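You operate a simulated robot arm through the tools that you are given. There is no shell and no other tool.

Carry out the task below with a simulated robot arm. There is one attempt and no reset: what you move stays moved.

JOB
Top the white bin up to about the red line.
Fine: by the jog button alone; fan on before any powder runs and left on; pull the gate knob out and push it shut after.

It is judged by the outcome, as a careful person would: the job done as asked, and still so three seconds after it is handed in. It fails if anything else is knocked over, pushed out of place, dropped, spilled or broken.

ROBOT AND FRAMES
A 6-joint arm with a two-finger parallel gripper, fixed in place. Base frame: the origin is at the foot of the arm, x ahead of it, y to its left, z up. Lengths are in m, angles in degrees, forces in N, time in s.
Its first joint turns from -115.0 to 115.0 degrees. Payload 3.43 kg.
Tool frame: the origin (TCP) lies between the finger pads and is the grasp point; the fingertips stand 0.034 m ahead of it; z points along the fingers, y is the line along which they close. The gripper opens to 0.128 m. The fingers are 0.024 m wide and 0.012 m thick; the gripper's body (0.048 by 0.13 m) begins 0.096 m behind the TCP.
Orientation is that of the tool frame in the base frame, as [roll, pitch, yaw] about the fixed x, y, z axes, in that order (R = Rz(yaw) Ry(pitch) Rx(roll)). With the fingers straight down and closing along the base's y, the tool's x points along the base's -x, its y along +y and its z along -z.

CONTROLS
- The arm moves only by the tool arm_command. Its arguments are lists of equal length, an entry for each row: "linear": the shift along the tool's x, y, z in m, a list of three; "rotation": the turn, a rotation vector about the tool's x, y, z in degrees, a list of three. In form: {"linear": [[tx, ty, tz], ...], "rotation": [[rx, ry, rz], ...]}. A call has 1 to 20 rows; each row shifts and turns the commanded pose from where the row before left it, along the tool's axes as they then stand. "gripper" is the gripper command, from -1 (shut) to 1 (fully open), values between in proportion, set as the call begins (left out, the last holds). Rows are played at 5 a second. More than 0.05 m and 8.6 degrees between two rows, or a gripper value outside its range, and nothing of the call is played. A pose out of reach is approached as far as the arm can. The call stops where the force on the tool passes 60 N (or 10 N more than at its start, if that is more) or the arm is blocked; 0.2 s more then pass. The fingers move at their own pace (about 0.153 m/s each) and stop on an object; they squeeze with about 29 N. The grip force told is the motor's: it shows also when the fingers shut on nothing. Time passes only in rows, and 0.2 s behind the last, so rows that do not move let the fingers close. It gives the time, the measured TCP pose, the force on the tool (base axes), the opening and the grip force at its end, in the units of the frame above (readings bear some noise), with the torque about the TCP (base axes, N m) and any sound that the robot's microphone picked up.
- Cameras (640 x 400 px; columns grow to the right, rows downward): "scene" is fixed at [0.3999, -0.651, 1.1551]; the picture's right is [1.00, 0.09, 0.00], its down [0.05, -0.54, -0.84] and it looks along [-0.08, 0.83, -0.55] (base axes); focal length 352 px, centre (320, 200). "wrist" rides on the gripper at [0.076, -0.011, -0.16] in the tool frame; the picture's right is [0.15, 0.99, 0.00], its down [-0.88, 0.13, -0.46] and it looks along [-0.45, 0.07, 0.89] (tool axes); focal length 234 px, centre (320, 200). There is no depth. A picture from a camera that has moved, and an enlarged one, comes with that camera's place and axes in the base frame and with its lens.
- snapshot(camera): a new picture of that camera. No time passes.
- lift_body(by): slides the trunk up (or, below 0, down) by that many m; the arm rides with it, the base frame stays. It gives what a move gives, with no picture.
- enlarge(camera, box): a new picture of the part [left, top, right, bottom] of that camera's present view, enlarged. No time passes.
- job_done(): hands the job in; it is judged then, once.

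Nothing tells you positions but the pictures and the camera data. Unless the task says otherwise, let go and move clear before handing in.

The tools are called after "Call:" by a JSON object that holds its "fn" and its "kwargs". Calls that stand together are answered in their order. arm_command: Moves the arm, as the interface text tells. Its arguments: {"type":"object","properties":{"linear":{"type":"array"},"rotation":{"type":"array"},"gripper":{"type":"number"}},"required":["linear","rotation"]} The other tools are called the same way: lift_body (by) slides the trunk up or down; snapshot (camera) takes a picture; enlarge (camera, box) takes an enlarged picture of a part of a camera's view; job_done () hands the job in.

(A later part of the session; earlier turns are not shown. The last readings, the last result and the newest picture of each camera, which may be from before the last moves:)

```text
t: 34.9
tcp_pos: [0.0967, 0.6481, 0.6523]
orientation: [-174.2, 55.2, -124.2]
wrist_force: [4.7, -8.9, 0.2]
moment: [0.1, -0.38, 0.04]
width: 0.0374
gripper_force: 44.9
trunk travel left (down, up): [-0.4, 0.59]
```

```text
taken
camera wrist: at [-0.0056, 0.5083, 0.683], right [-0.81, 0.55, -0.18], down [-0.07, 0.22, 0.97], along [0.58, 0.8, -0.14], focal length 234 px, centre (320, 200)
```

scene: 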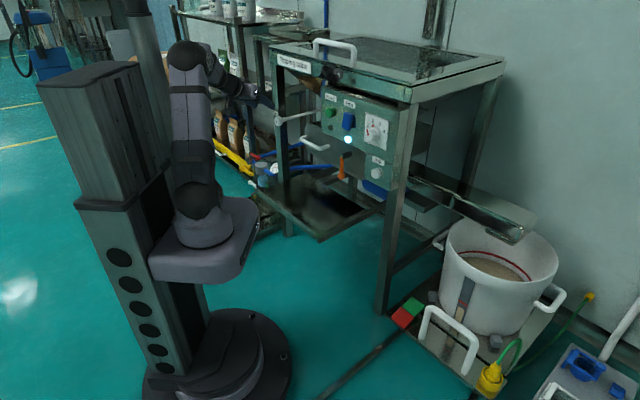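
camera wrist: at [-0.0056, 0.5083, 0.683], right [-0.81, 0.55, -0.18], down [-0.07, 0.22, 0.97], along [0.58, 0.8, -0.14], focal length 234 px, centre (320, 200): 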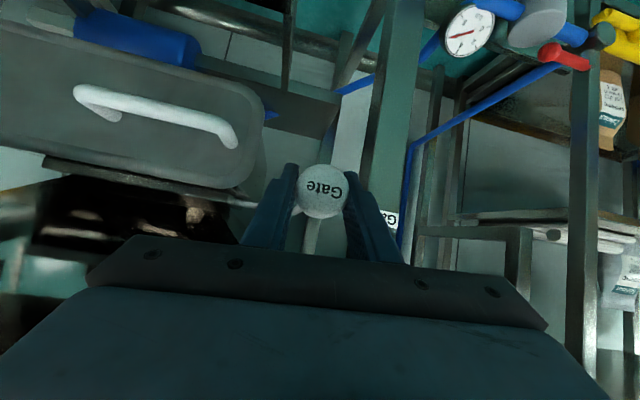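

The knob came 3 cm with the gripper and low forces. Continuing the pull until I reach its stop.

Call:
{"fn": "arm_command", "kwargs": {"linear": [[0.0056, 0.0005, -0.0082], [0.0056, 0.0005, -0.0082], [0.0056, 0.0005, -0.0082], [0, 0, 0]], "rotation": [[0, 0, 0], [0, 0, 0], [0, 0, 0], [0, 0, 0]]}}

Call:
{"fn": "snapshot", "kwargs": {"camera": "wrist"}}

```text
t: 35.9
tcp_pos: [0.076, 0.6282, 0.6531]
orientation: [-174.3, 55.1, -124.2]
wrist_force: [-1.9, -0.3, -1.7]
moment: [0.18, 0.04, 0.11]
width: 0.0371
gripper_force: 45.2
trunk travel left (down, up): [-0.4, 0.59]
```

```text
taken
camera wrist: at [-0.0266, 0.4865, 0.683], right [-0.82, 0.55, -0.18], down [-0.07, 0.22, 0.97], along [0.57, 0.81, -0.14], focal length 234 px, centre (320, 200)
```

wrist: 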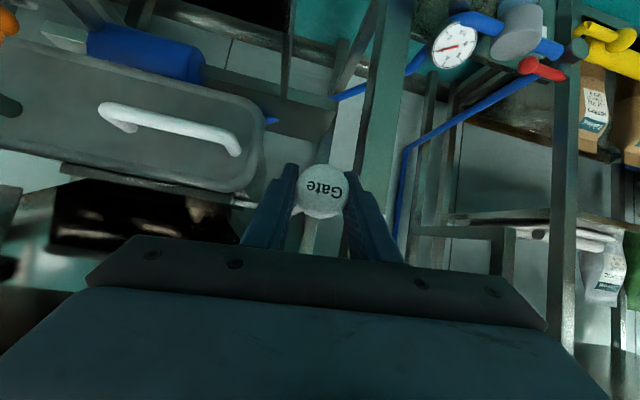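

Call:
{"fn": "arm_command", "kwargs": {"linear": [[0.0056, 0.0008, -0.0082], [0.0056, 0.0008, -0.0082], [0, 0, 0]], "rotation": [[0, 0, 0], [0, 0, 0], [0, 0, 0]]}}

Call:
{"fn": "snapshot", "kwargs": {"camera": "wrist"}}

Call:
{"fn": "enlarge", "kwargs": {"camera": "scene", "box": [220, 80, 340, 180]}}

```text
t: 36.7
tcp_pos: [0.0626, 0.615, 0.6539]
orientation: [-174.2, 55.2, -124.2]
wrist_force: [-2.4, 11.3, -2.1]
moment: [-0.15, 0.31, 0.28]
width: 0.0372
gripper_force: 45.2
trunk travel left (down, up): [-0.4, 0.59]
```

```text
taken
camera wrist: at [-0.04, 0.4731, 0.6829], right [-0.82, 0.55, -0.18], down [-0.07, 0.22, 0.97], along [0.58, 0.81, -0.14], focal length 234 px, centre (320, 200)
```

wrist: 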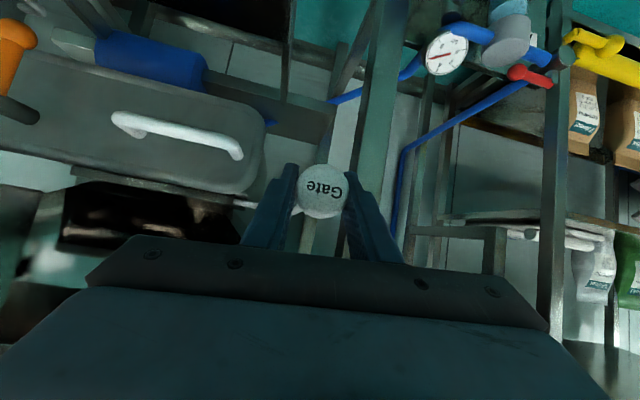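

```text
4.00 times, centred on (280, 130) of scene
camera zoom: at [0.3999, -0.651, 1.1551], right [1.0, 0.09, 0.0], down [0.05, -0.54, -0.84], along [-0.08, 0.83, -0.55], focal length 1408 px, centre (480, 480)
```

zoom: 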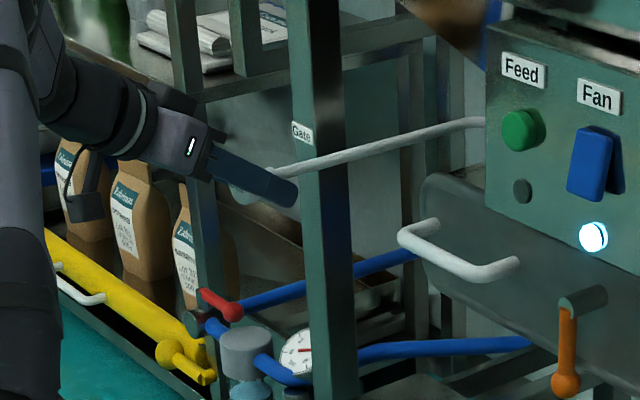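

The knob is 8 cm out and resistance is beginning to rise. One more small step to see whether it is at its stop.

Call:
{"fn": "arm_command", "kwargs": {"linear": [[0.0056, 0.0004, -0.0082], [0, 0, 0]], "rotation": [[0, 0, 0], [0, 0, 0]]}}

Call:
{"fn": "snapshot", "kwargs": {"camera": "wrist"}}

```text
t: 37.3
tcp_pos: [0.058, 0.6086, 0.6537]
orientation: [-174.1, 55.2, -124.2]
wrist_force: [10.6, 36.6, -1.6]
moment: [-0.01, -0.12, 0.0]
width: 0.0371
gripper_force: 44.7
trunk travel left (down, up): [-0.4, 0.59]
```

```text
taken
camera wrist: at [-0.0448, 0.4678, 0.6831], right [-0.81, 0.55, -0.18], down [-0.07, 0.22, 0.97], along [0.58, 0.81, -0.14], focal length 234 px, centre (320, 200)
```

wrist: 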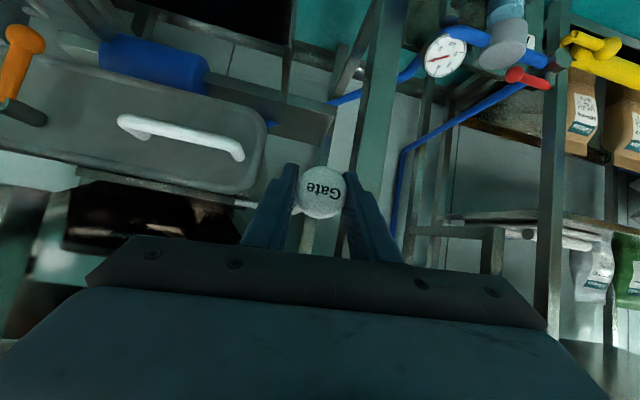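

The force jumped to about 35 N, so the gate is fully out (~8 cm of travel). I'll relax the pull slightly, open the fingers and check that it stays out.

Call:
{"fn": "arm_command", "kwargs": {"linear": [[-0.0028, 0, 0.0041], [0, 0, 0]], "rotation": [[0, 0, 0], [0, 0, 0]]}}

Call:
{"fn": "arm_command", "kwargs": {"linear": [[0, 0, 0], [0, 0, 0], [0, 0, 0]], "rotation": [[0, 0, 0], [0, 0, 0], [0, 0, 0]], "gripper": 0.094}}

Call:
{"fn": "arm_command", "kwargs": {"linear": [[0, 0, -0.02], [0, 0, -0.02], [0, 0, -0.02], [0, 0, 0]], "rotation": [[0, 0, 0], [0, 0, 0], [0, 0, 0], [0, 0, 0]]}}

Call:
{"fn": "snapshot", "kwargs": {"camera": "wrist"}}

Call:
{"fn": "snapshot", "kwargs": {"camera": "scene"}}

```text
t: 37.9
tcp_pos: [0.0581, 0.6094, 0.6523]
orientation: [-174.2, 55.2, -124.1]
wrist_force: [-6.6, 4.5, 5.8]
moment: [-0.42, -0.36, -0.12]
width: 0.0373
gripper_force: 44.7
trunk travel left (down, up): [-0.4, 0.59]
```

```text
t: 38.7
tcp_pos: [0.0601, 0.6102, 0.654]
orientation: [-174.1, 55.3, -124.3]
wrist_force: [-0.6, 0.7, 0.0]
moment: [-0.01, 0.02, -0.01]
width: 0.0699
gripper_force: 0.1
trunk travel left (down, up): [-0.4, 0.59]
```

```text
t: 39.9
tcp_pos: [0.0649, 0.5802, 0.6647]
orientation: [-172.5, 53.6, -125.9]
wrist_force: [-22.0, 21.5, -11.7]
moment: [-0.5, 0.17, 0.54]
width: 0.0877
gripper_force: 15.8
trunk travel left (down, up): [-0.4, 0.59]
stopped in row 4: the arm was blocked; the commanded pose is now the measured one
```

```text
taken
camera wrist: at [-0.045, 0.4452, 0.6981], right [-0.79, 0.59, -0.19], down [-0.05, 0.25, 0.97], along [0.62, 0.77, -0.17], focal length 234 px, centre (320, 200)
```

wrist: 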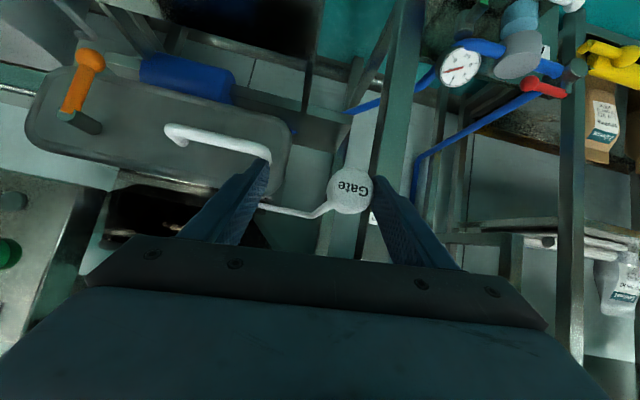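

```text
taken
```

scene: 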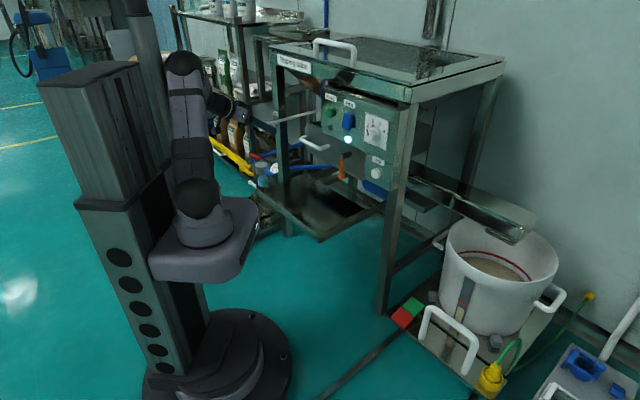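

The straight retreat hit the arm's limit again, and the left finger is now leaning on the knob. I'll open the fingers fully to release it, turn the heading more radial, and then back out.

Call:
{"fn": "arm_command", "kwargs": {"linear": [[0, 0, 0], [0, 0, 0], [0, 0, 0]], "rotation": [[0, 0, 0], [0, 0, 0], [0, 0, 0]], "gripper": 1}}

Call:
{"fn": "snapshot", "kwargs": {"camera": "wrist"}}

```text
t: 40.7
tcp_pos: [0.0684, 0.5755, 0.6658]
orientation: [-171.9, 53.8, -126.0]
wrist_force: [-0.7, 0.0, -0.2]
moment: [0.01, -0.01, 0.01]
width: 0.1281
gripper_force: 0.1
trunk travel left (down, up): [-0.4, 0.59]
```

```text
taken
camera wrist: at [-0.0426, 0.4423, 0.6994], right [-0.78, 0.6, -0.2], down [-0.06, 0.25, 0.97], along [0.63, 0.76, -0.16], focal length 234 px, centre (320, 200)
```

wrist: 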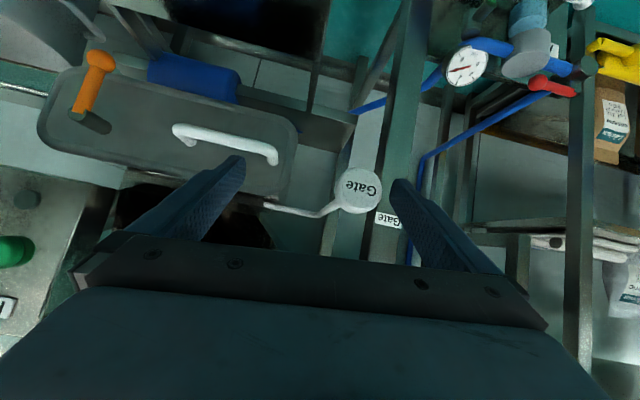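

Released with zero force, and the knob stays out. Now I'll turn the heading and back away.

Call:
{"fn": "arm_command", "kwargs": {"linear": [[0, 0, 0], [0, 0, 0], [0, 0, 0], [0, 0, -0.015], [0, 0, -0.02], [0, 0, 0]], "rotation": [[-5.4, -0.5, -3.9], [-5.4, -0.5, -3.9], [-5.4, -0.5, -3.9], [0, 0, 0], [0, 0, 0], [0, 0, 0]]}}

Call:
{"fn": "snapshot", "kwargs": {"camera": "wrist"}}

```text
t: 42.1
tcp_pos: [0.0544, 0.5504, 0.6874]
orientation: [-172.0, 53.7, -105.8]
wrist_force: [0.5, 0.0, -0.1]
moment: [0.0, -0.03, -0.01]
width: 0.1279
gripper_force: 0.0
trunk travel left (down, up): [-0.4, 0.59]
```

```text
taken
camera wrist: at [-0.0036, 0.3869, 0.7209], right [-0.94, 0.29, -0.2], down [-0.14, 0.22, 0.97], along [0.33, 0.93, -0.17], focal length 234 px, centre (320, 200)
```

wrist: 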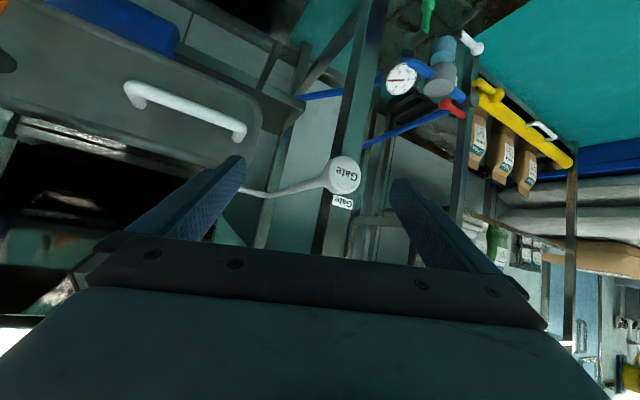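

The knob remains out, with its face now near (0.053, 0.602, 0.653). I'll travel back and up, away from the machine, on the way to the Jog button.

Call:
{"fn": "arm_command", "kwargs": {"linear": [[-0.0083, -0.0369, -0.0231], [-0.0083, -0.0369, -0.0231], [-0.0083, -0.0369, -0.0231], [-0.0083, -0.0369, -0.0231], [0, 0, 0]], "rotation": [[0, 0, 0], [0, 0, 0], [0, 0, 0], [0, 0, 0], [0, 0, 0]]}}

Call:
{"fn": "arm_command", "kwargs": {"linear": [[0, 0, 0], [0, 0, 0], [0, 0, 0], [0, 0, 0], [0, 0, 0]], "rotation": [[3.9, 0.4, 4.3], [3.9, 0.4, 4.3], [3.9, 0.4, 4.3], [3.9, 0.4, 4.3], [0, 0, 0]], "gripper": -1}}

```text
t: 43.3
tcp_pos: [0.1624, 0.4441, 0.7784]
orientation: [-172.0, 53.6, -105.9]
wrist_force: [0.1, -0.3, 1.2]
moment: [-0.01, 0.01, 0.02]
width: 0.1278
gripper_force: 0.0
trunk travel left (down, up): [-0.4, 0.59]
```

```text
t: 44.5
tcp_pos: [0.1636, 0.4454, 0.7788]
orientation: [180.0, 53.2, -135.2]
wrist_force: [0.0, 0.8, 0.4]
moment: [0.04, 0.0, 0.0]
width: 0.0
gripper_force: 29.3
trunk travel left (down, up): [-0.4, 0.59]
```

Clean orientation now (heading 45°, tilt 53°), fingers shut. I'll slide right along the front of the panel at a safe standoff to in front of the Jog button.

Call:
{"fn": "arm_command", "kwargs": {"linear": [[0, -0.042, 0], [0, -0.042, 0], [0, -0.042, 0], [0, -0.042, 0], [0, -0.042, 0], [0, -0.042, 0], [0, -0.042, 0], [0, -0.042, 0], [0, 0, 0]], "rotation": [[0, 0, 0], [0, 0, 0], [0, 0, 0], [0, 0, 0], [0, 0, 0], [0, 0, 0], [0, 0, 0], [0, 0, 0], [0, 0, 0]]}}

Call:
{"fn": "snapshot", "kwargs": {"camera": "wrist"}}

Call:
{"fn": "snapshot", "kwargs": {"camera": "scene"}}

```text
t: 46.5
tcp_pos: [0.4206, 0.2512, 0.766]
orientation: [-179.9, 53.2, -135.2]
wrist_force: [0.1, -0.4, 0.1]
moment: [0.03, -0.04, -0.02]
width: 0.0002
gripper_force: 29.2
out of reach, approached as far as the arm can: row 3, 4, 5, 6
trunk travel left (down, up): [-0.4, 0.59]
```

```text
taken
camera wrist: at [0.3061, 0.1207, 0.7994], right [-0.76, 0.64, -0.12], down [0.02, 0.21, 0.98], along [0.65, 0.74, -0.17], focal length 234 px, centre (320, 200)
```

wrist: 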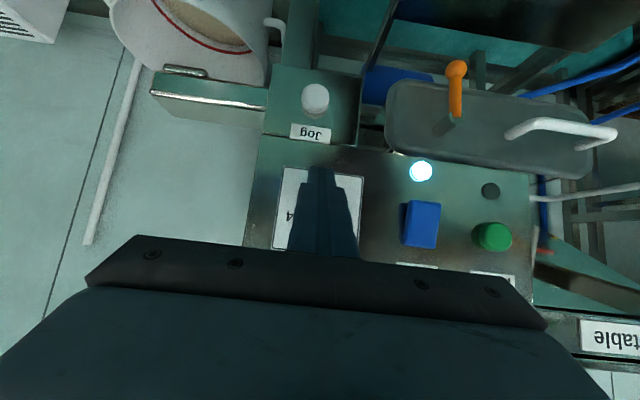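

```text
taken
```

scene: 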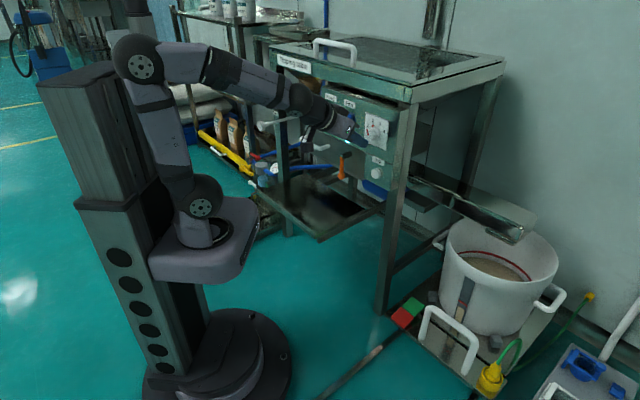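

I'm in front of the panel, just above Jog (confirmed near (0.481, 0.288, 0.641)). I'll lower the trunk so the fingertips reach Jog height and align sideways.

Call:
{"fn": "lift_body", "kwargs": {"by": -0.114}}

Call:
{"fn": "arm_command", "kwargs": {"linear": [[0, -0.0167, 0], [0, 0, 0]], "rotation": [[0, 0, 0], [0, 0, 0]]}}

Call:
{"fn": "snapshot", "kwargs": {"camera": "wrist"}}

Call:
{"fn": "enlarge", "kwargs": {"camera": "scene", "box": [310, 100, 430, 200]}}

Call:
{"fn": "enlarge", "kwargs": {"camera": "scene", "box": [420, 190, 580, 350]}}

```text
t: 48.0
tcp_pos: [0.4212, 0.2508, 0.6508]
orientation: [180.0, 53.2, -135.1]
wrist_force: [0.8, 1.8, 0.6]
moment: [0.03, 0.0, 0.01]
width: 0.0
gripper_force: 29.5
trunk travel left (down, up): [-0.286, 0.704]
```

```text
t: 48.5
tcp_pos: [0.4322, 0.2385, 0.6497]
orientation: [-179.8, 53.2, -135.1]
wrist_force: [0.2, -0.2, -0.7]
moment: [0.0, -0.03, 0.04]
width: 0.0
gripper_force: 28.3
trunk travel left (down, up): [-0.286, 0.704]
```

```text
taken
camera wrist: at [0.3172, 0.1087, 0.6855], right [-0.76, 0.64, -0.12], down [0.02, 0.21, 0.98], along [0.65, 0.74, -0.17], focal length 234 px, centre (320, 200)
```

wrist: 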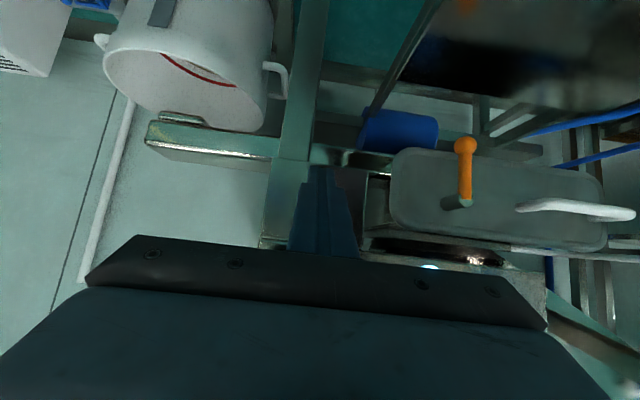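

```text
4.00 times, centred on (370, 150) of scene
camera zoom: at [0.3999, -0.651, 1.1551], right [1.0, 0.09, 0.0], down [0.05, -0.54, -0.84], along [-0.08, 0.83, -0.55], focal length 1408 px, centre (120, 400)
```

zoom: 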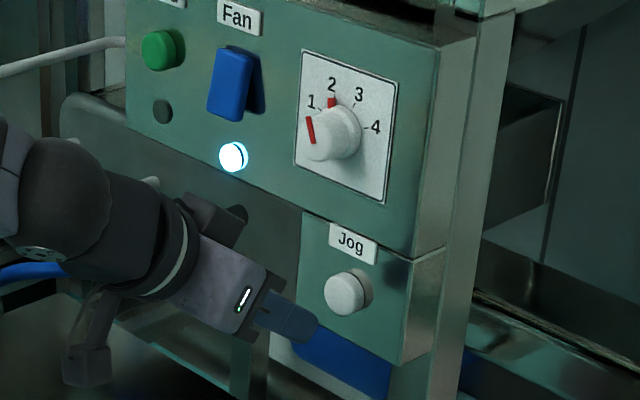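

```text
2.50 times, centred on (500, 270) of scene
camera zoom: at [0.3999, -0.651, 1.1551], right [1.0, 0.09, 0.0], down [0.05, -0.54, -0.84], along [-0.08, 0.83, -0.55], focal length 880 px, centre (-130, 25)
```

zoom: 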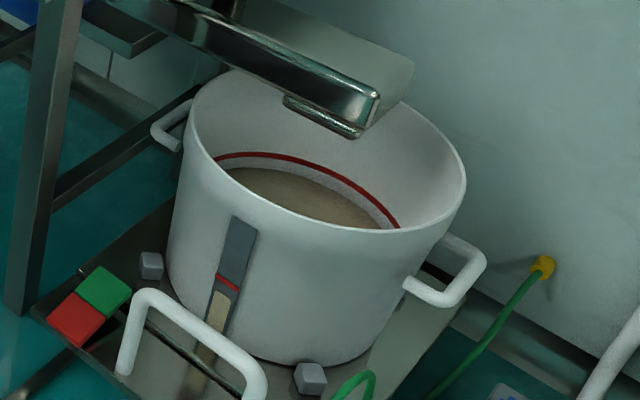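

Fan lamp on, the fingertips are just below-left of the Jog button, and the bin's sight window shows the powder slightly below the red mark. I'll move in to just short of the Jog button.

Call:
{"fn": "arm_command", "kwargs": {"linear": [[-0.0076, 0.0015, 0.0068], [-0.0076, 0.0015, 0.0068], [0, 0, 0]], "rotation": [[0, 0, 0], [0, 0, 0], [0, 0, 0]]}}

Call:
{"fn": "enlarge", "kwargs": {"camera": "scene", "box": [350, 130, 410, 190]}}

Call:
{"fn": "enlarge", "kwargs": {"camera": "scene", "box": [450, 230, 540, 330]}}

```text
t: 49.4
tcp_pos: [0.4444, 0.2549, 0.6548]
orientation: [-179.9, 53.2, -135.2]
wrist_force: [-0.3, 0.4, 0.2]
moment: [-0.04, -0.02, -0.01]
width: 0.0003
gripper_force: 29.2
trunk travel left (down, up): [-0.286, 0.704]
```

```text
6.67 times, centred on (380, 160) of scene
camera zoom: at [0.3999, -0.651, 1.1551], right [1.0, 0.09, 0.0], down [0.05, -0.54, -0.84], along [-0.08, 0.83, -0.55], focal length 2348 px, centre (-80, 467)
```

zoom: 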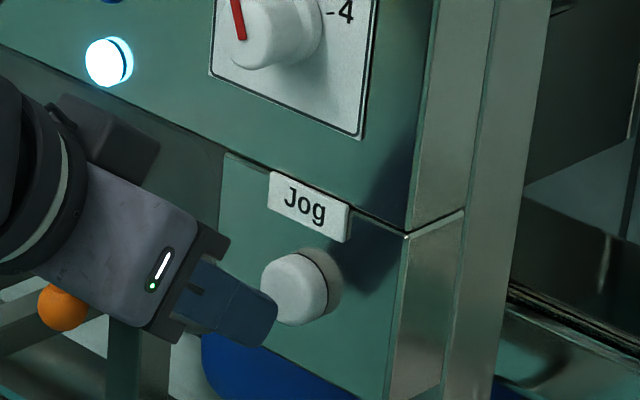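

```text
4.00 times, centred on (495, 280) of scene
camera zoom: at [0.3999, -0.651, 1.1551], right [1.0, 0.09, 0.0], down [0.05, -0.54, -0.84], along [-0.08, 0.83, -0.55], focal length 1408 px, centre (-380, -120)
```

zoom: 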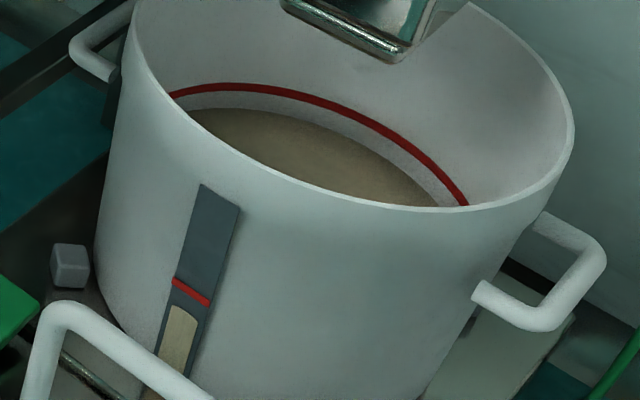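

The tip is about 1–1.5 cm short of Jog. The level is a little under the red mark. Now pressing in slowly and listening.

Call:
{"fn": "arm_command", "kwargs": {"linear": [[-0.003, 0, 0.004], [-0.003, 0, 0.004]], "rotation": [[0, 0, 0], [0, 0, 0]]}}

```text
t: 50.0
tcp_pos: [0.4527, 0.2619, 0.6553]
orientation: [-180.0, 53.2, -135.1]
wrist_force: [-0.2, -0.3, -0.6]
moment: [0.02, 0.03, 0.01]
width: 0.0001
gripper_force: 29.2
trunk travel left (down, up): [-0.286, 0.704]
```

Call:
{"fn": "arm_command", "kwargs": {"linear": [[-0.003, 0, 0.004]], "rotation": [[0, 0, 0]]}}

Call:
{"fn": "enlarge", "kwargs": {"camera": "scene", "box": [350, 130, 410, 190]}}

```text
t: 50.4
tcp_pos: [0.4542, 0.2653, 0.654]
orientation: [-179.9, 53.1, -135.0]
wrist_force: [-7.2, -8.0, 0.7]
moment: [-0.03, 0.1, -0.05]
width: 0.0001
gripper_force: 28.8
trunk travel left (down, up): [-0.286, 0.704]
heard: click
```

```text
6.67 times, centred on (380, 160) of scene
camera zoom: at [0.3999, -0.651, 1.1551], right [1.0, 0.09, 0.0], down [0.05, -0.54, -0.84], along [-0.08, 0.83, -0.55], focal length 2348 px, centre (-80, 467)
```

zoom: 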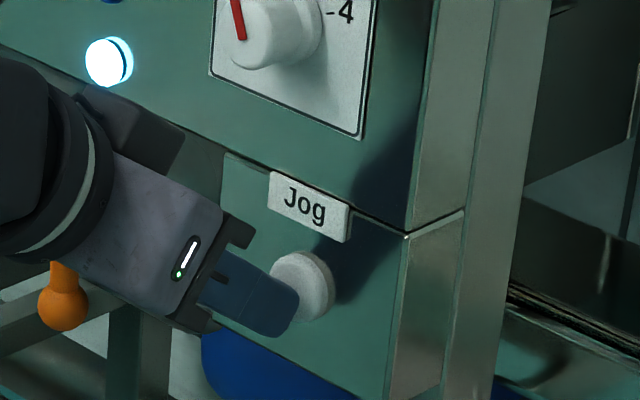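

A click: Jog is pressed with about 11 N. I'll check the bin and the chute straight away.

Call:
{"fn": "enlarge", "kwargs": {"camera": "scene", "box": [450, 200, 540, 330]}}

Call:
{"fn": "arm_command", "kwargs": {"linear": [[0, 0, 0]], "rotation": [[0, 0, 0]]}}

Call:
{"fn": "enlarge", "kwargs": {"camera": "scene", "box": [450, 200, 540, 330]}}

```text
3.08 times, centred on (495, 265) of scene
camera zoom: at [0.3999, -0.651, 1.1551], right [1.0, 0.09, 0.0], down [0.05, -0.54, -0.84], along [-0.08, 0.83, -0.55], focal length 1083 px, centre (-218, 0)
```

zoom: 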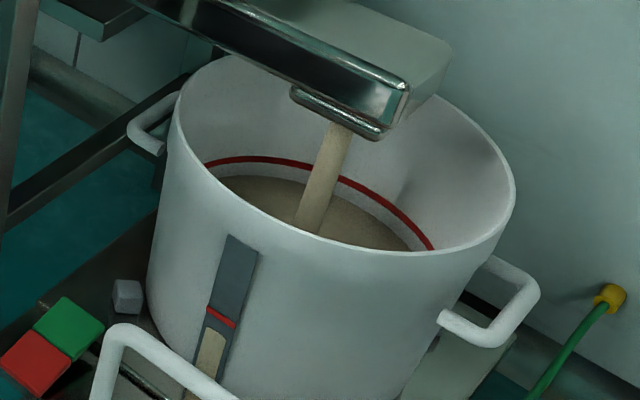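

```text
t: 50.8
tcp_pos: [0.4543, 0.2651, 0.6547]
orientation: [-179.9, 53.2, -135.1]
wrist_force: [-8.3, -10.7, -1.6]
moment: [-0.14, 0.08, -0.05]
width: 0.0
gripper_force: 28.8
trunk travel left (down, up): [-0.286, 0.704]
```

```text
3.08 times, centred on (495, 265) of scene
camera zoom: at [0.3999, -0.651, 1.1551], right [1.0, 0.09, 0.0], down [0.05, -0.54, -0.84], along [-0.08, 0.83, -0.55], focal length 1083 px, centre (-218, 0)
```

zoom: 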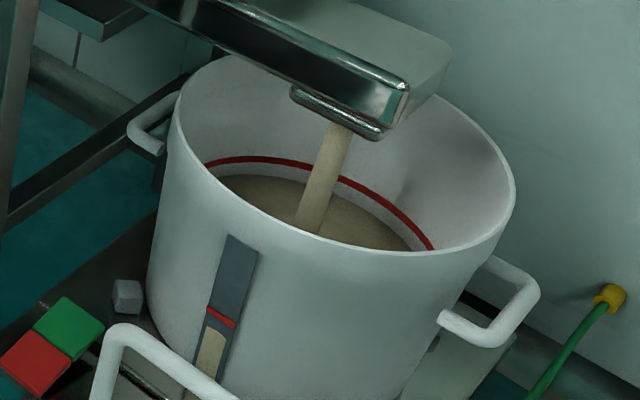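

Powder is flowing. I'll zoom right in on the sight window to track the level against the red mark.

Call:
{"fn": "enlarge", "kwargs": {"camera": "scene", "box": [445, 280, 485, 320]}}

Call:
{"fn": "arm_command", "kwargs": {"linear": [[0, 0, 0], [0, 0, 0], [0, 0, 0], [0, 0, 0]], "rotation": [[0, 0, 0], [0, 0, 0], [0, 0, 0], [0, 0, 0]]}}

Call:
{"fn": "enlarge", "kwargs": {"camera": "scene", "box": [445, 280, 485, 320]}}

Call:
{"fn": "enlarge", "kwargs": {"camera": "scene", "box": [450, 230, 540, 300]}}

```text
10.00 times, centred on (465, 300) of scene
camera zoom: at [0.3999, -0.651, 1.1551], right [1.0, 0.09, 0.0], down [0.05, -0.54, -0.84], along [-0.08, 0.83, -0.55], focal length 3521 px, centre (-1130, -800)
```

zoom: 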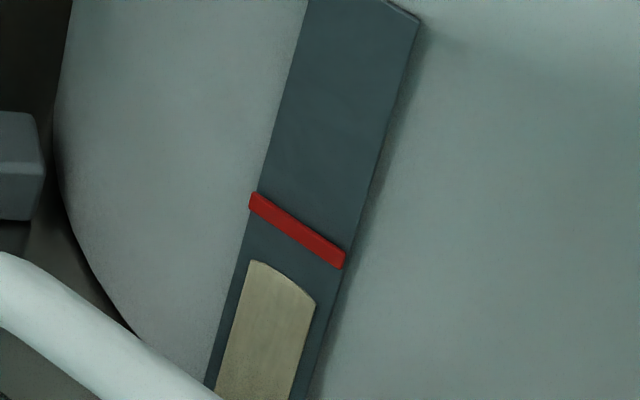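

```text
t: 51.8
tcp_pos: [0.4556, 0.2659, 0.6552]
orientation: [-179.9, 53.3, -135.0]
wrist_force: [-9.2, -12.1, -2.7]
moment: [-0.31, 0.07, -0.1]
width: 0.0
gripper_force: 28.6
trunk travel left (down, up): [-0.286, 0.704]
```

```text
10.00 times, centred on (465, 300) of scene
camera zoom: at [0.3999, -0.651, 1.1551], right [1.0, 0.09, 0.0], down [0.05, -0.54, -0.84], along [-0.08, 0.83, -0.55], focal length 3521 px, centre (-1130, -800)
```

zoom: 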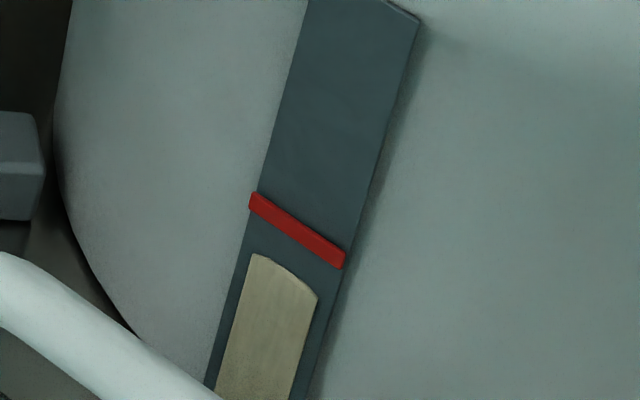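

```text
5.71 times, centred on (495, 265) of scene
camera zoom: at [0.3999, -0.651, 1.1551], right [1.0, 0.09, 0.0], down [0.05, -0.54, -0.84], along [-0.08, 0.83, -0.55], focal length 2012 px, centre (-680, -171)
```

zoom: 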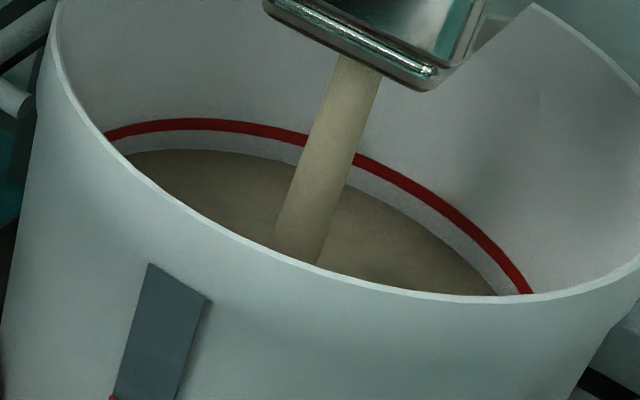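

The level is rising about 6 px/s in this zoom with some 40 px to go. I'll hold Jog for 3 more seconds and check again.

Call:
{"fn": "arm_command", "kwargs": {"linear": [[0, 0, 0], [0, 0, 0], [0, 0, 0], [0, 0, 0], [0, 0, 0], [0, 0, 0], [0, 0, 0], [0, 0, 0], [0, 0, 0], [0, 0, 0], [0, 0, 0], [0, 0, 0], [0, 0, 0], [0, 0, 0]], "rotation": [[0, 0, 0], [0, 0, 0], [0, 0, 0], [0, 0, 0], [0, 0, 0], [0, 0, 0], [0, 0, 0], [0, 0, 0], [0, 0, 0], [0, 0, 0], [0, 0, 0], [0, 0, 0], [0, 0, 0], [0, 0, 0]]}}

Call:
{"fn": "enlarge", "kwargs": {"camera": "scene", "box": [445, 280, 485, 320]}}

Call:
{"fn": "enlarge", "kwargs": {"camera": "scene", "box": [450, 230, 540, 300]}}

```text
t: 54.8
tcp_pos: [0.4544, 0.2661, 0.6541]
orientation: [-180.0, 53.2, -135.1]
wrist_force: [-10.9, -14.2, -4.8]
moment: [-0.25, 0.25, -0.1]
width: 0.0001
gripper_force: 29.1
trunk travel left (down, up): [-0.286, 0.704]
```

```text
10.00 times, centred on (465, 300) of scene
camera zoom: at [0.3999, -0.651, 1.1551], right [1.0, 0.09, 0.0], down [0.05, -0.54, -0.84], along [-0.08, 0.83, -0.55], focal length 3521 px, centre (-1130, -800)
```

zoom: 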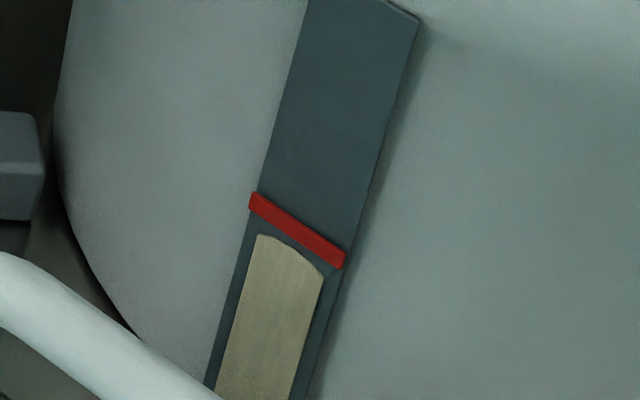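

```text
5.71 times, centred on (495, 265) of scene
camera zoom: at [0.3999, -0.651, 1.1551], right [1.0, 0.09, 0.0], down [0.05, -0.54, -0.84], along [-0.08, 0.83, -0.55], focal length 2012 px, centre (-680, -171)
```

zoom: 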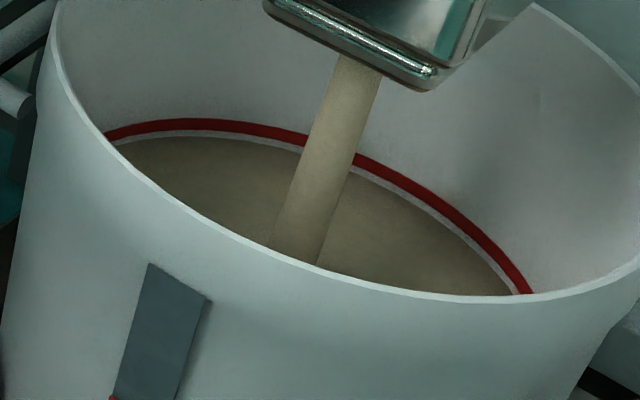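

About 20 px gained in 3 s, with some 22 px (≈3.2 s) to the middle of the red line. I'll hold 2 s more and look again.

Call:
{"fn": "arm_command", "kwargs": {"linear": [[0, 0, 0], [0, 0, 0], [0, 0, 0], [0, 0, 0], [0, 0, 0], [0, 0, 0], [0, 0, 0], [0, 0, 0], [0, 0, 0]], "rotation": [[0, 0, 0], [0, 0, 0], [0, 0, 0], [0, 0, 0], [0, 0, 0], [0, 0, 0], [0, 0, 0], [0, 0, 0], [0, 0, 0]]}}

Call:
{"fn": "enlarge", "kwargs": {"camera": "scene", "box": [445, 280, 485, 320]}}

Call:
{"fn": "enlarge", "kwargs": {"camera": "scene", "box": [450, 230, 540, 300]}}

```text
t: 56.8
tcp_pos: [0.4542, 0.2659, 0.6541]
orientation: [-180.0, 53.1, -135.2]
wrist_force: [-11.5, -13.4, -5.1]
moment: [-0.23, 0.28, -0.05]
width: 0.0
gripper_force: 29.1
trunk travel left (down, up): [-0.286, 0.704]
```

```text
10.00 times, centred on (465, 300) of scene
camera zoom: at [0.3999, -0.651, 1.1551], right [1.0, 0.09, 0.0], down [0.05, -0.54, -0.84], along [-0.08, 0.83, -0.55], focal length 3521 px, centre (-1130, -800)
```

zoom: 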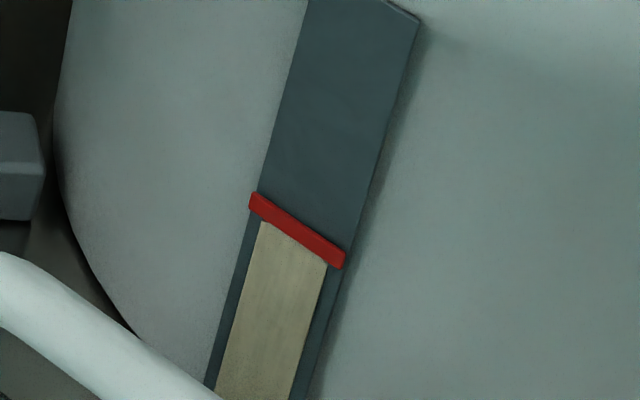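

```text
5.71 times, centred on (495, 265) of scene
camera zoom: at [0.3999, -0.651, 1.1551], right [1.0, 0.09, 0.0], down [0.05, -0.54, -0.84], along [-0.08, 0.83, -0.55], focal length 2012 px, centre (-680, -171)
```

zoom: 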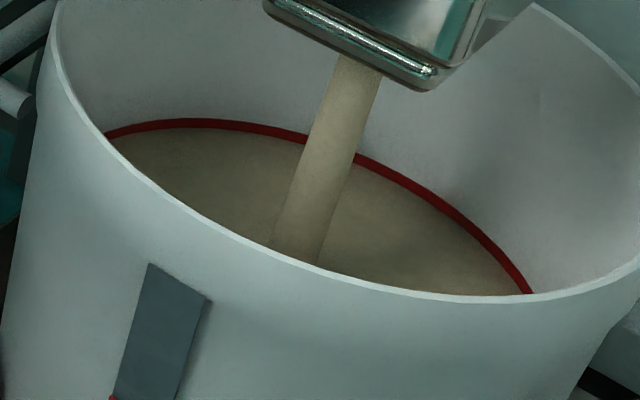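

The level has just reached the lower part of the red line. Releasing Jog now, since the stream in the air and any run-on will add a little.

Call:
{"fn": "arm_command", "kwargs": {"linear": [[0.012, 0, -0.016]], "rotation": [[0, 0, 0]]}}

Call:
{"fn": "enlarge", "kwargs": {"camera": "scene", "box": [450, 230, 540, 300]}}

Call:
{"fn": "enlarge", "kwargs": {"camera": "scene", "box": [350, 130, 410, 190]}}

```text
t: 57.1
tcp_pos: [0.4412, 0.2524, 0.6548]
orientation: [-179.9, 53.4, -135.1]
wrist_force: [0.3, 0.5, -0.2]
moment: [0.02, 0.0, 0.01]
width: 0.0
gripper_force: 29.5
trunk travel left (down, up): [-0.286, 0.704]
```

```text
5.71 times, centred on (495, 265) of scene
camera zoom: at [0.3999, -0.651, 1.1551], right [1.0, 0.09, 0.0], down [0.05, -0.54, -0.84], along [-0.08, 0.83, -0.55], focal length 2012 px, centre (-680, -171)
```

zoom: 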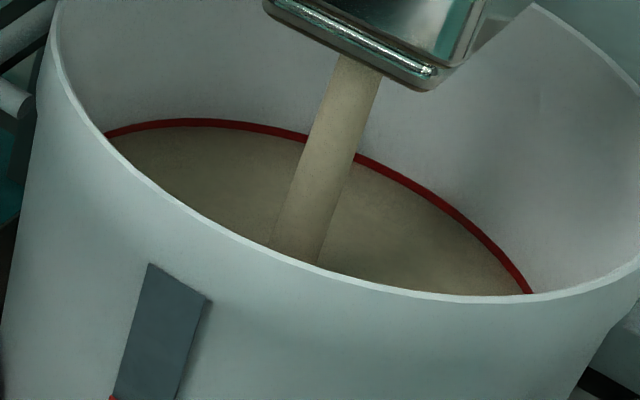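

```text
6.67 times, centred on (380, 160) of scene
camera zoom: at [0.3999, -0.651, 1.1551], right [1.0, 0.09, 0.0], down [0.05, -0.54, -0.84], along [-0.08, 0.83, -0.55], focal length 2348 px, centre (-80, 467)
```

zoom: 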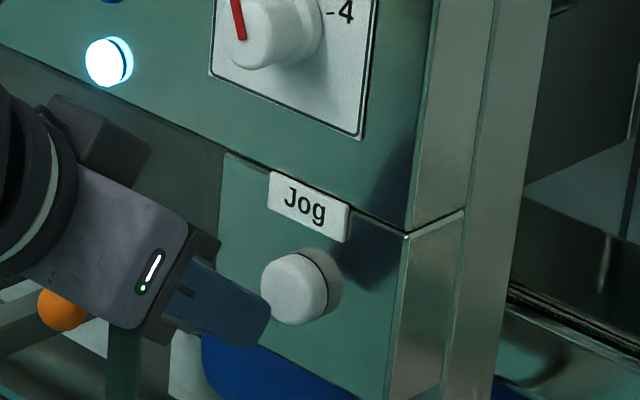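

Jog is out; the stream is still running for the moment. I'll back off a little further and check that it stops.

Call:
{"fn": "arm_command", "kwargs": {"linear": [[0.006, 0, -0.008]], "rotation": [[0, 0, 0]]}}

Call:
{"fn": "enlarge", "kwargs": {"camera": "scene", "box": [450, 230, 540, 300]}}

Call:
{"fn": "enlarge", "kwargs": {"camera": "scene", "box": [445, 280, 485, 320]}}

```text
t: 57.5
tcp_pos: [0.4343, 0.2454, 0.6542]
orientation: [-179.7, 53.3, -135.1]
wrist_force: [-0.4, -0.8, -1.1]
moment: [0.01, 0.0, 0.0]
width: 0.0
gripper_force: 29.0
trunk travel left (down, up): [-0.286, 0.704]
```

```text
5.71 times, centred on (495, 265) of scene
camera zoom: at [0.3999, -0.651, 1.1551], right [1.0, 0.09, 0.0], down [0.05, -0.54, -0.84], along [-0.08, 0.83, -0.55], focal length 2012 px, centre (-680, -171)
```

zoom: 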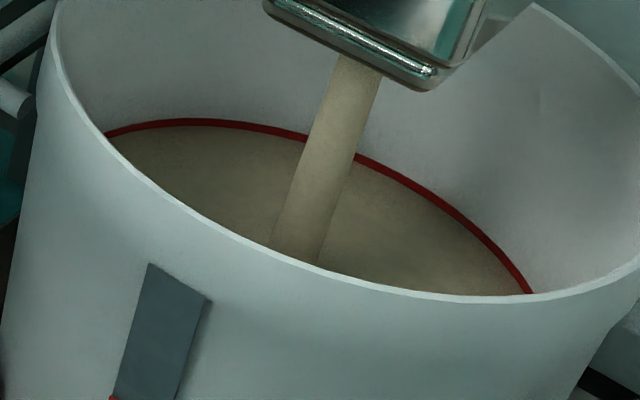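

```text
10.00 times, centred on (465, 300) of scene
camera zoom: at [0.3999, -0.651, 1.1551], right [1.0, 0.09, 0.0], down [0.05, -0.54, -0.84], along [-0.08, 0.83, -0.55], focal length 3521 px, centre (-1130, -800)
```

zoom: 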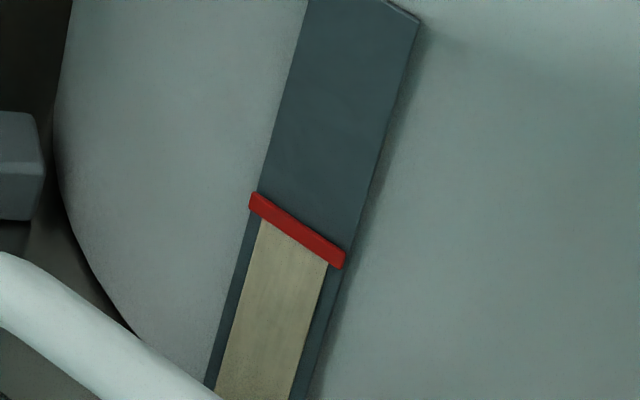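

It is still running 0.6 s after release. I'll set off for the gate at once and check the stream on the way.

Call:
{"fn": "arm_command", "kwargs": {"linear": [[0.003, 0.045, -0.004]], "rotation": [[0, 0, 0]]}}

Call:
{"fn": "enlarge", "kwargs": {"camera": "scene", "box": [450, 230, 540, 300]}}

```text
t: 58.0
tcp_pos: [0.399, 0.2732, 0.6541]
orientation: [-179.9, 53.2, -135.1]
wrist_force: [-1.1, -0.1, 0.3]
moment: [0.01, -0.02, 0.05]
width: 0.0
gripper_force: 28.7
trunk travel left (down, up): [-0.286, 0.704]
```

```text
5.71 times, centred on (495, 265) of scene
camera zoom: at [0.3999, -0.651, 1.1551], right [1.0, 0.09, 0.0], down [0.05, -0.54, -0.84], along [-0.08, 0.83, -0.55], focal length 2012 px, centre (-680, -171)
```

zoom: 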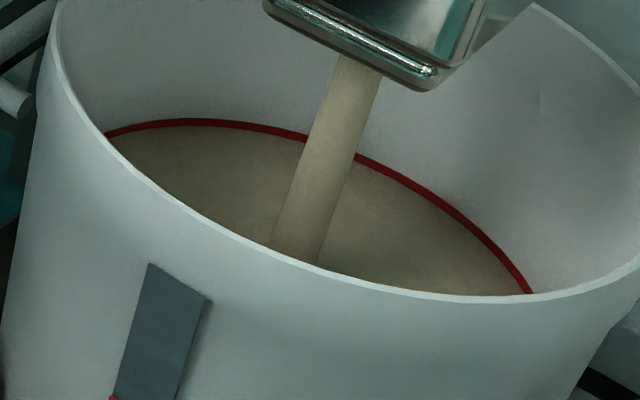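

Call:
{"fn": "arm_command", "kwargs": {"linear": [[0, 0.048, 0], [0, 0.048, 0]], "rotation": [[0, 0, 0], [0, 0, 0]]}}

Call:
{"fn": "enlarge", "kwargs": {"camera": "scene", "box": [450, 230, 540, 300]}}

Call:
{"fn": "enlarge", "kwargs": {"camera": "scene", "box": [445, 280, 485, 320]}}

```text
t: 58.5
tcp_pos: [0.3301, 0.3429, 0.6558]
orientation: [-179.5, 53.1, -134.2]
wrist_force: [1.3, -0.8, 1.0]
moment: [0.02, 0.07, 0.06]
width: 0.0
gripper_force: 29.1
trunk travel left (down, up): [-0.286, 0.704]
```

```text
5.71 times, centred on (495, 265) of scene
camera zoom: at [0.3999, -0.651, 1.1551], right [1.0, 0.09, 0.0], down [0.05, -0.54, -0.84], along [-0.08, 0.83, -0.55], focal length 2012 px, centre (-680, -171)
```

zoom: 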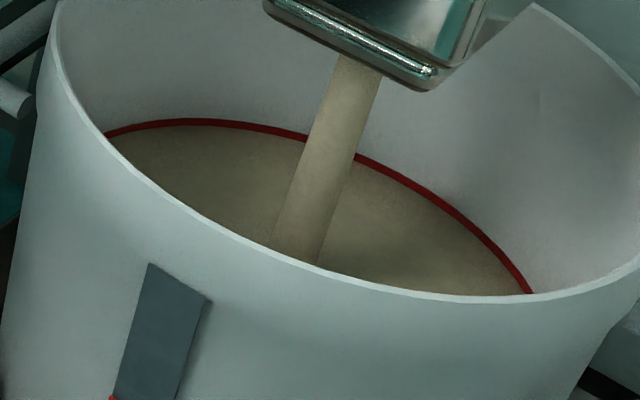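

```text
10.00 times, centred on (465, 300) of scene
camera zoom: at [0.3999, -0.651, 1.1551], right [1.0, 0.09, 0.0], down [0.05, -0.54, -0.84], along [-0.08, 0.83, -0.55], focal length 3521 px, centre (-1130, -800)
```

zoom: 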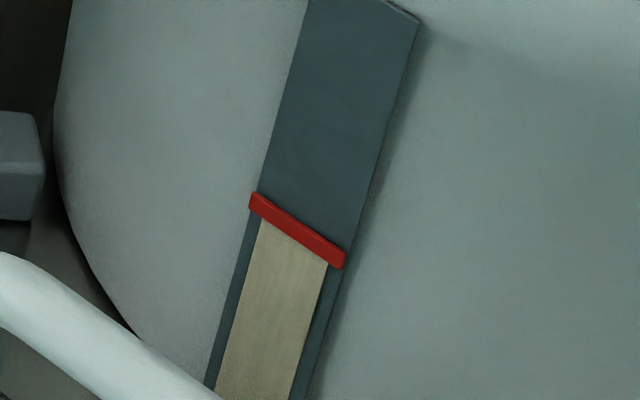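

Call:
{"fn": "arm_command", "kwargs": {"linear": [[0, 0.048, 0], [0, 0.048, 0], [0, 0.048, 0], [0, 0.03, 0], [0, 0, 0], [0, 0, 0], [0, 0, 0], [0, 0, 0], [0, 0, 0]], "rotation": [[0, 0, 0], [0, 0, 0], [0, 0, 0], [0, 0, 0], [-6.4, 0, -4.8], [-6.4, 0, -4.8], [-6.4, 0, -4.8], [-6.4, 0, -4.8], [-6.4, 0, -4.8]]}}

Call:
{"fn": "enlarge", "kwargs": {"camera": "scene", "box": [450, 230, 540, 300]}}

Call:
{"fn": "enlarge", "kwargs": {"camera": "scene", "box": [445, 280, 485, 320]}}

Call:
{"fn": "snapshot", "kwargs": {"camera": "wrist"}}

```text
t: 60.5
tcp_pos: [0.2092, 0.4598, 0.6487]
orientation: [-179.7, 51.4, -102.9]
wrist_force: [0.7, 0.1, -0.5]
moment: [-0.01, 0.01, -0.02]
width: 0.0002
gripper_force: 28.5
out of reach, approached as far as the arm can: row 8, 9
trunk travel left (down, up): [-0.286, 0.704]
```

```text
5.71 times, centred on (495, 265) of scene
camera zoom: at [0.3999, -0.651, 1.1551], right [1.0, 0.09, 0.0], down [0.05, -0.54, -0.84], along [-0.08, 0.83, -0.55], focal length 2012 px, centre (-680, -171)
```

zoom: 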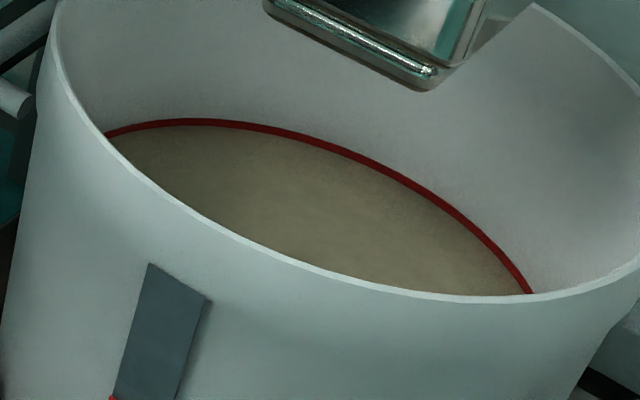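

```text
10.00 times, centred on (465, 300) of scene
camera zoom: at [0.3999, -0.651, 1.1551], right [1.0, 0.09, 0.0], down [0.05, -0.54, -0.84], along [-0.08, 0.83, -0.55], focal length 3521 px, centre (-1130, -800)
```

zoom: 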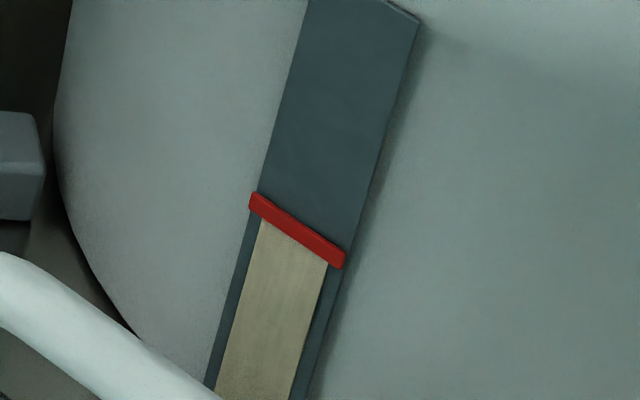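

```text
taken
camera wrist: at [0.1808, 0.2906, 0.6884], right [-0.98, 0.13, -0.12], down [-0.09, 0.22, 0.97], along [0.15, 0.97, -0.2], focal length 234 px, centre (320, 200)
```

wrist: 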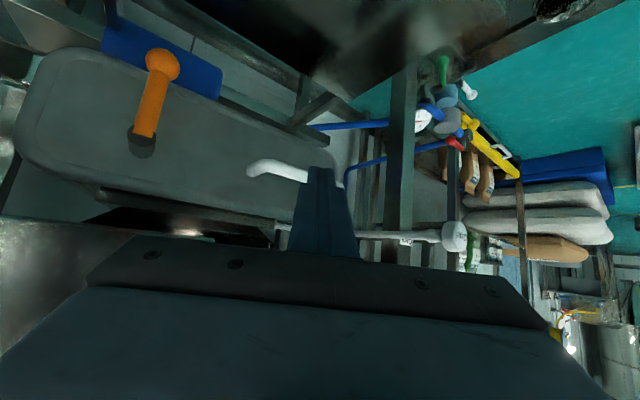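

The stream has stopped, and the powder stands at about the middle of the red line. Next I'll place the closed fingertips just in front of the Gate knob's face so I can push it shut.

Call:
{"fn": "arm_command", "kwargs": {"linear": [[-0.0086, 0.0418, 0.0056], [-0.0086, 0.0418, 0.0056], [-0.0086, 0.0418, 0.0056], [-0.0086, 0.0418, 0.0056], [-0.0084, 0.0419, 0.0055], [0, 0, 0]], "rotation": [[0, 0, 0], [0, 0, 0], [0, 0, 0], [0, 0, 0], [0, 0, 0], [0, 0, 0]]}}

Call:
{"fn": "snapshot", "kwargs": {"camera": "wrist"}}

Call:
{"fn": "enlarge", "kwargs": {"camera": "scene", "box": [220, 80, 320, 160]}}

```text
t: 62.0
tcp_pos: [0.0137, 0.5541, 0.6632]
orientation: [-179.8, 51.3, -102.8]
wrist_force: [-0.4, -0.7, 0.5]
moment: [0.0, -0.01, -0.02]
width: 0.0003
gripper_force: 29.6
trunk travel left (down, up): [-0.286, 0.704]
```

```text
taken
camera wrist: at [-0.0129, 0.3843, 0.7037], right [-0.98, 0.13, -0.12], down [-0.09, 0.22, 0.97], along [0.15, 0.97, -0.2], focal length 234 px, centre (320, 200)
```

wrist: 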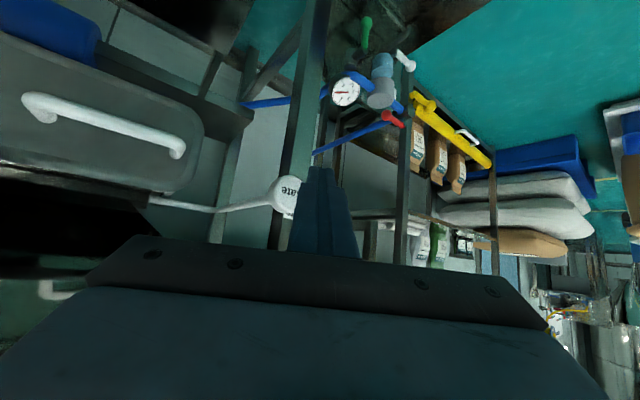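

```text
5.00 times, centred on (270, 120) of scene
camera zoom: at [0.3999, -0.651, 1.1551], right [1.0, 0.09, 0.0], down [0.05, -0.54, -0.84], along [-0.08, 0.83, -0.55], focal length 1761 px, centre (570, 600)
```

zoom: 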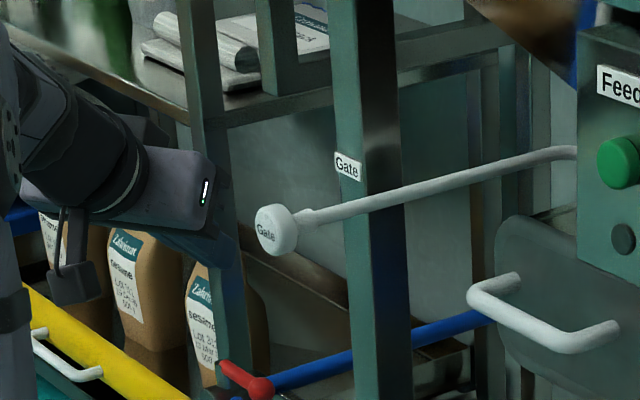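

The tip is about 2.5 cm short of the knob's face, in line with the rod. Starting the push along the rod direction.

Call:
{"fn": "arm_command", "kwargs": {"linear": [[-0.0053, -0.0053, 0.0066], [-0.0053, -0.0053, 0.0066], [-0.0053, -0.0053, 0.0066], [-0.0053, -0.0053, 0.0066], [0, 0, 0]], "rotation": [[0, 0, 0], [0, 0, 0], [0, 0, 0], [0, 0, 0], [0, 0, 0]]}}

Call:
{"fn": "snapshot", "kwargs": {"camera": "wrist"}}

Call:
{"fn": "enlarge", "kwargs": {"camera": "scene", "box": [220, 80, 320, 160]}}

```text
t: 63.1
tcp_pos: [0.0437, 0.5826, 0.6629]
orientation: [-179.7, 51.3, -102.7]
wrist_force: [0.6, 0.2, -0.3]
moment: [-0.01, -0.06, -0.04]
width: 0.0
gripper_force: 28.9
trunk travel left (down, up): [-0.286, 0.704]
```

```text
taken
camera wrist: at [0.0163, 0.4131, 0.7043], right [-0.98, 0.13, -0.12], down [-0.09, 0.22, 0.97], along [0.15, 0.97, -0.2], focal length 234 px, centre (320, 200)
```

wrist: 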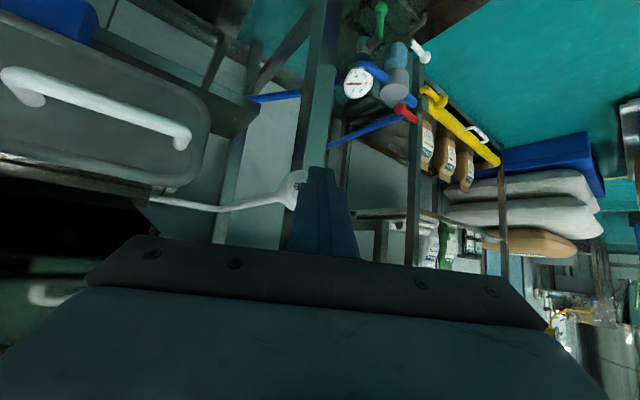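

```text
5.00 times, centred on (270, 120) of scene
camera zoom: at [0.3999, -0.651, 1.1551], right [1.0, 0.09, 0.0], down [0.05, -0.54, -0.84], along [-0.08, 0.83, -0.55], focal length 1761 px, centre (570, 600)
```

zoom: 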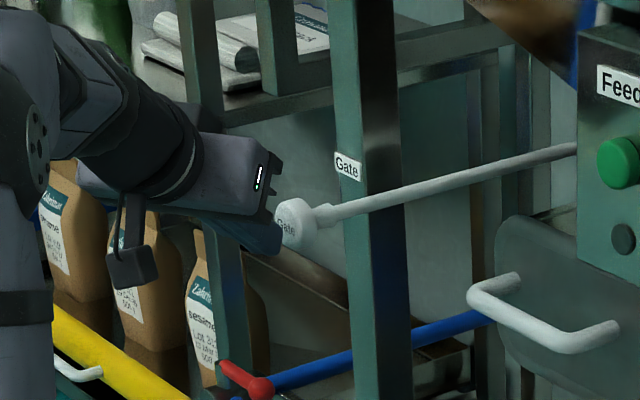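

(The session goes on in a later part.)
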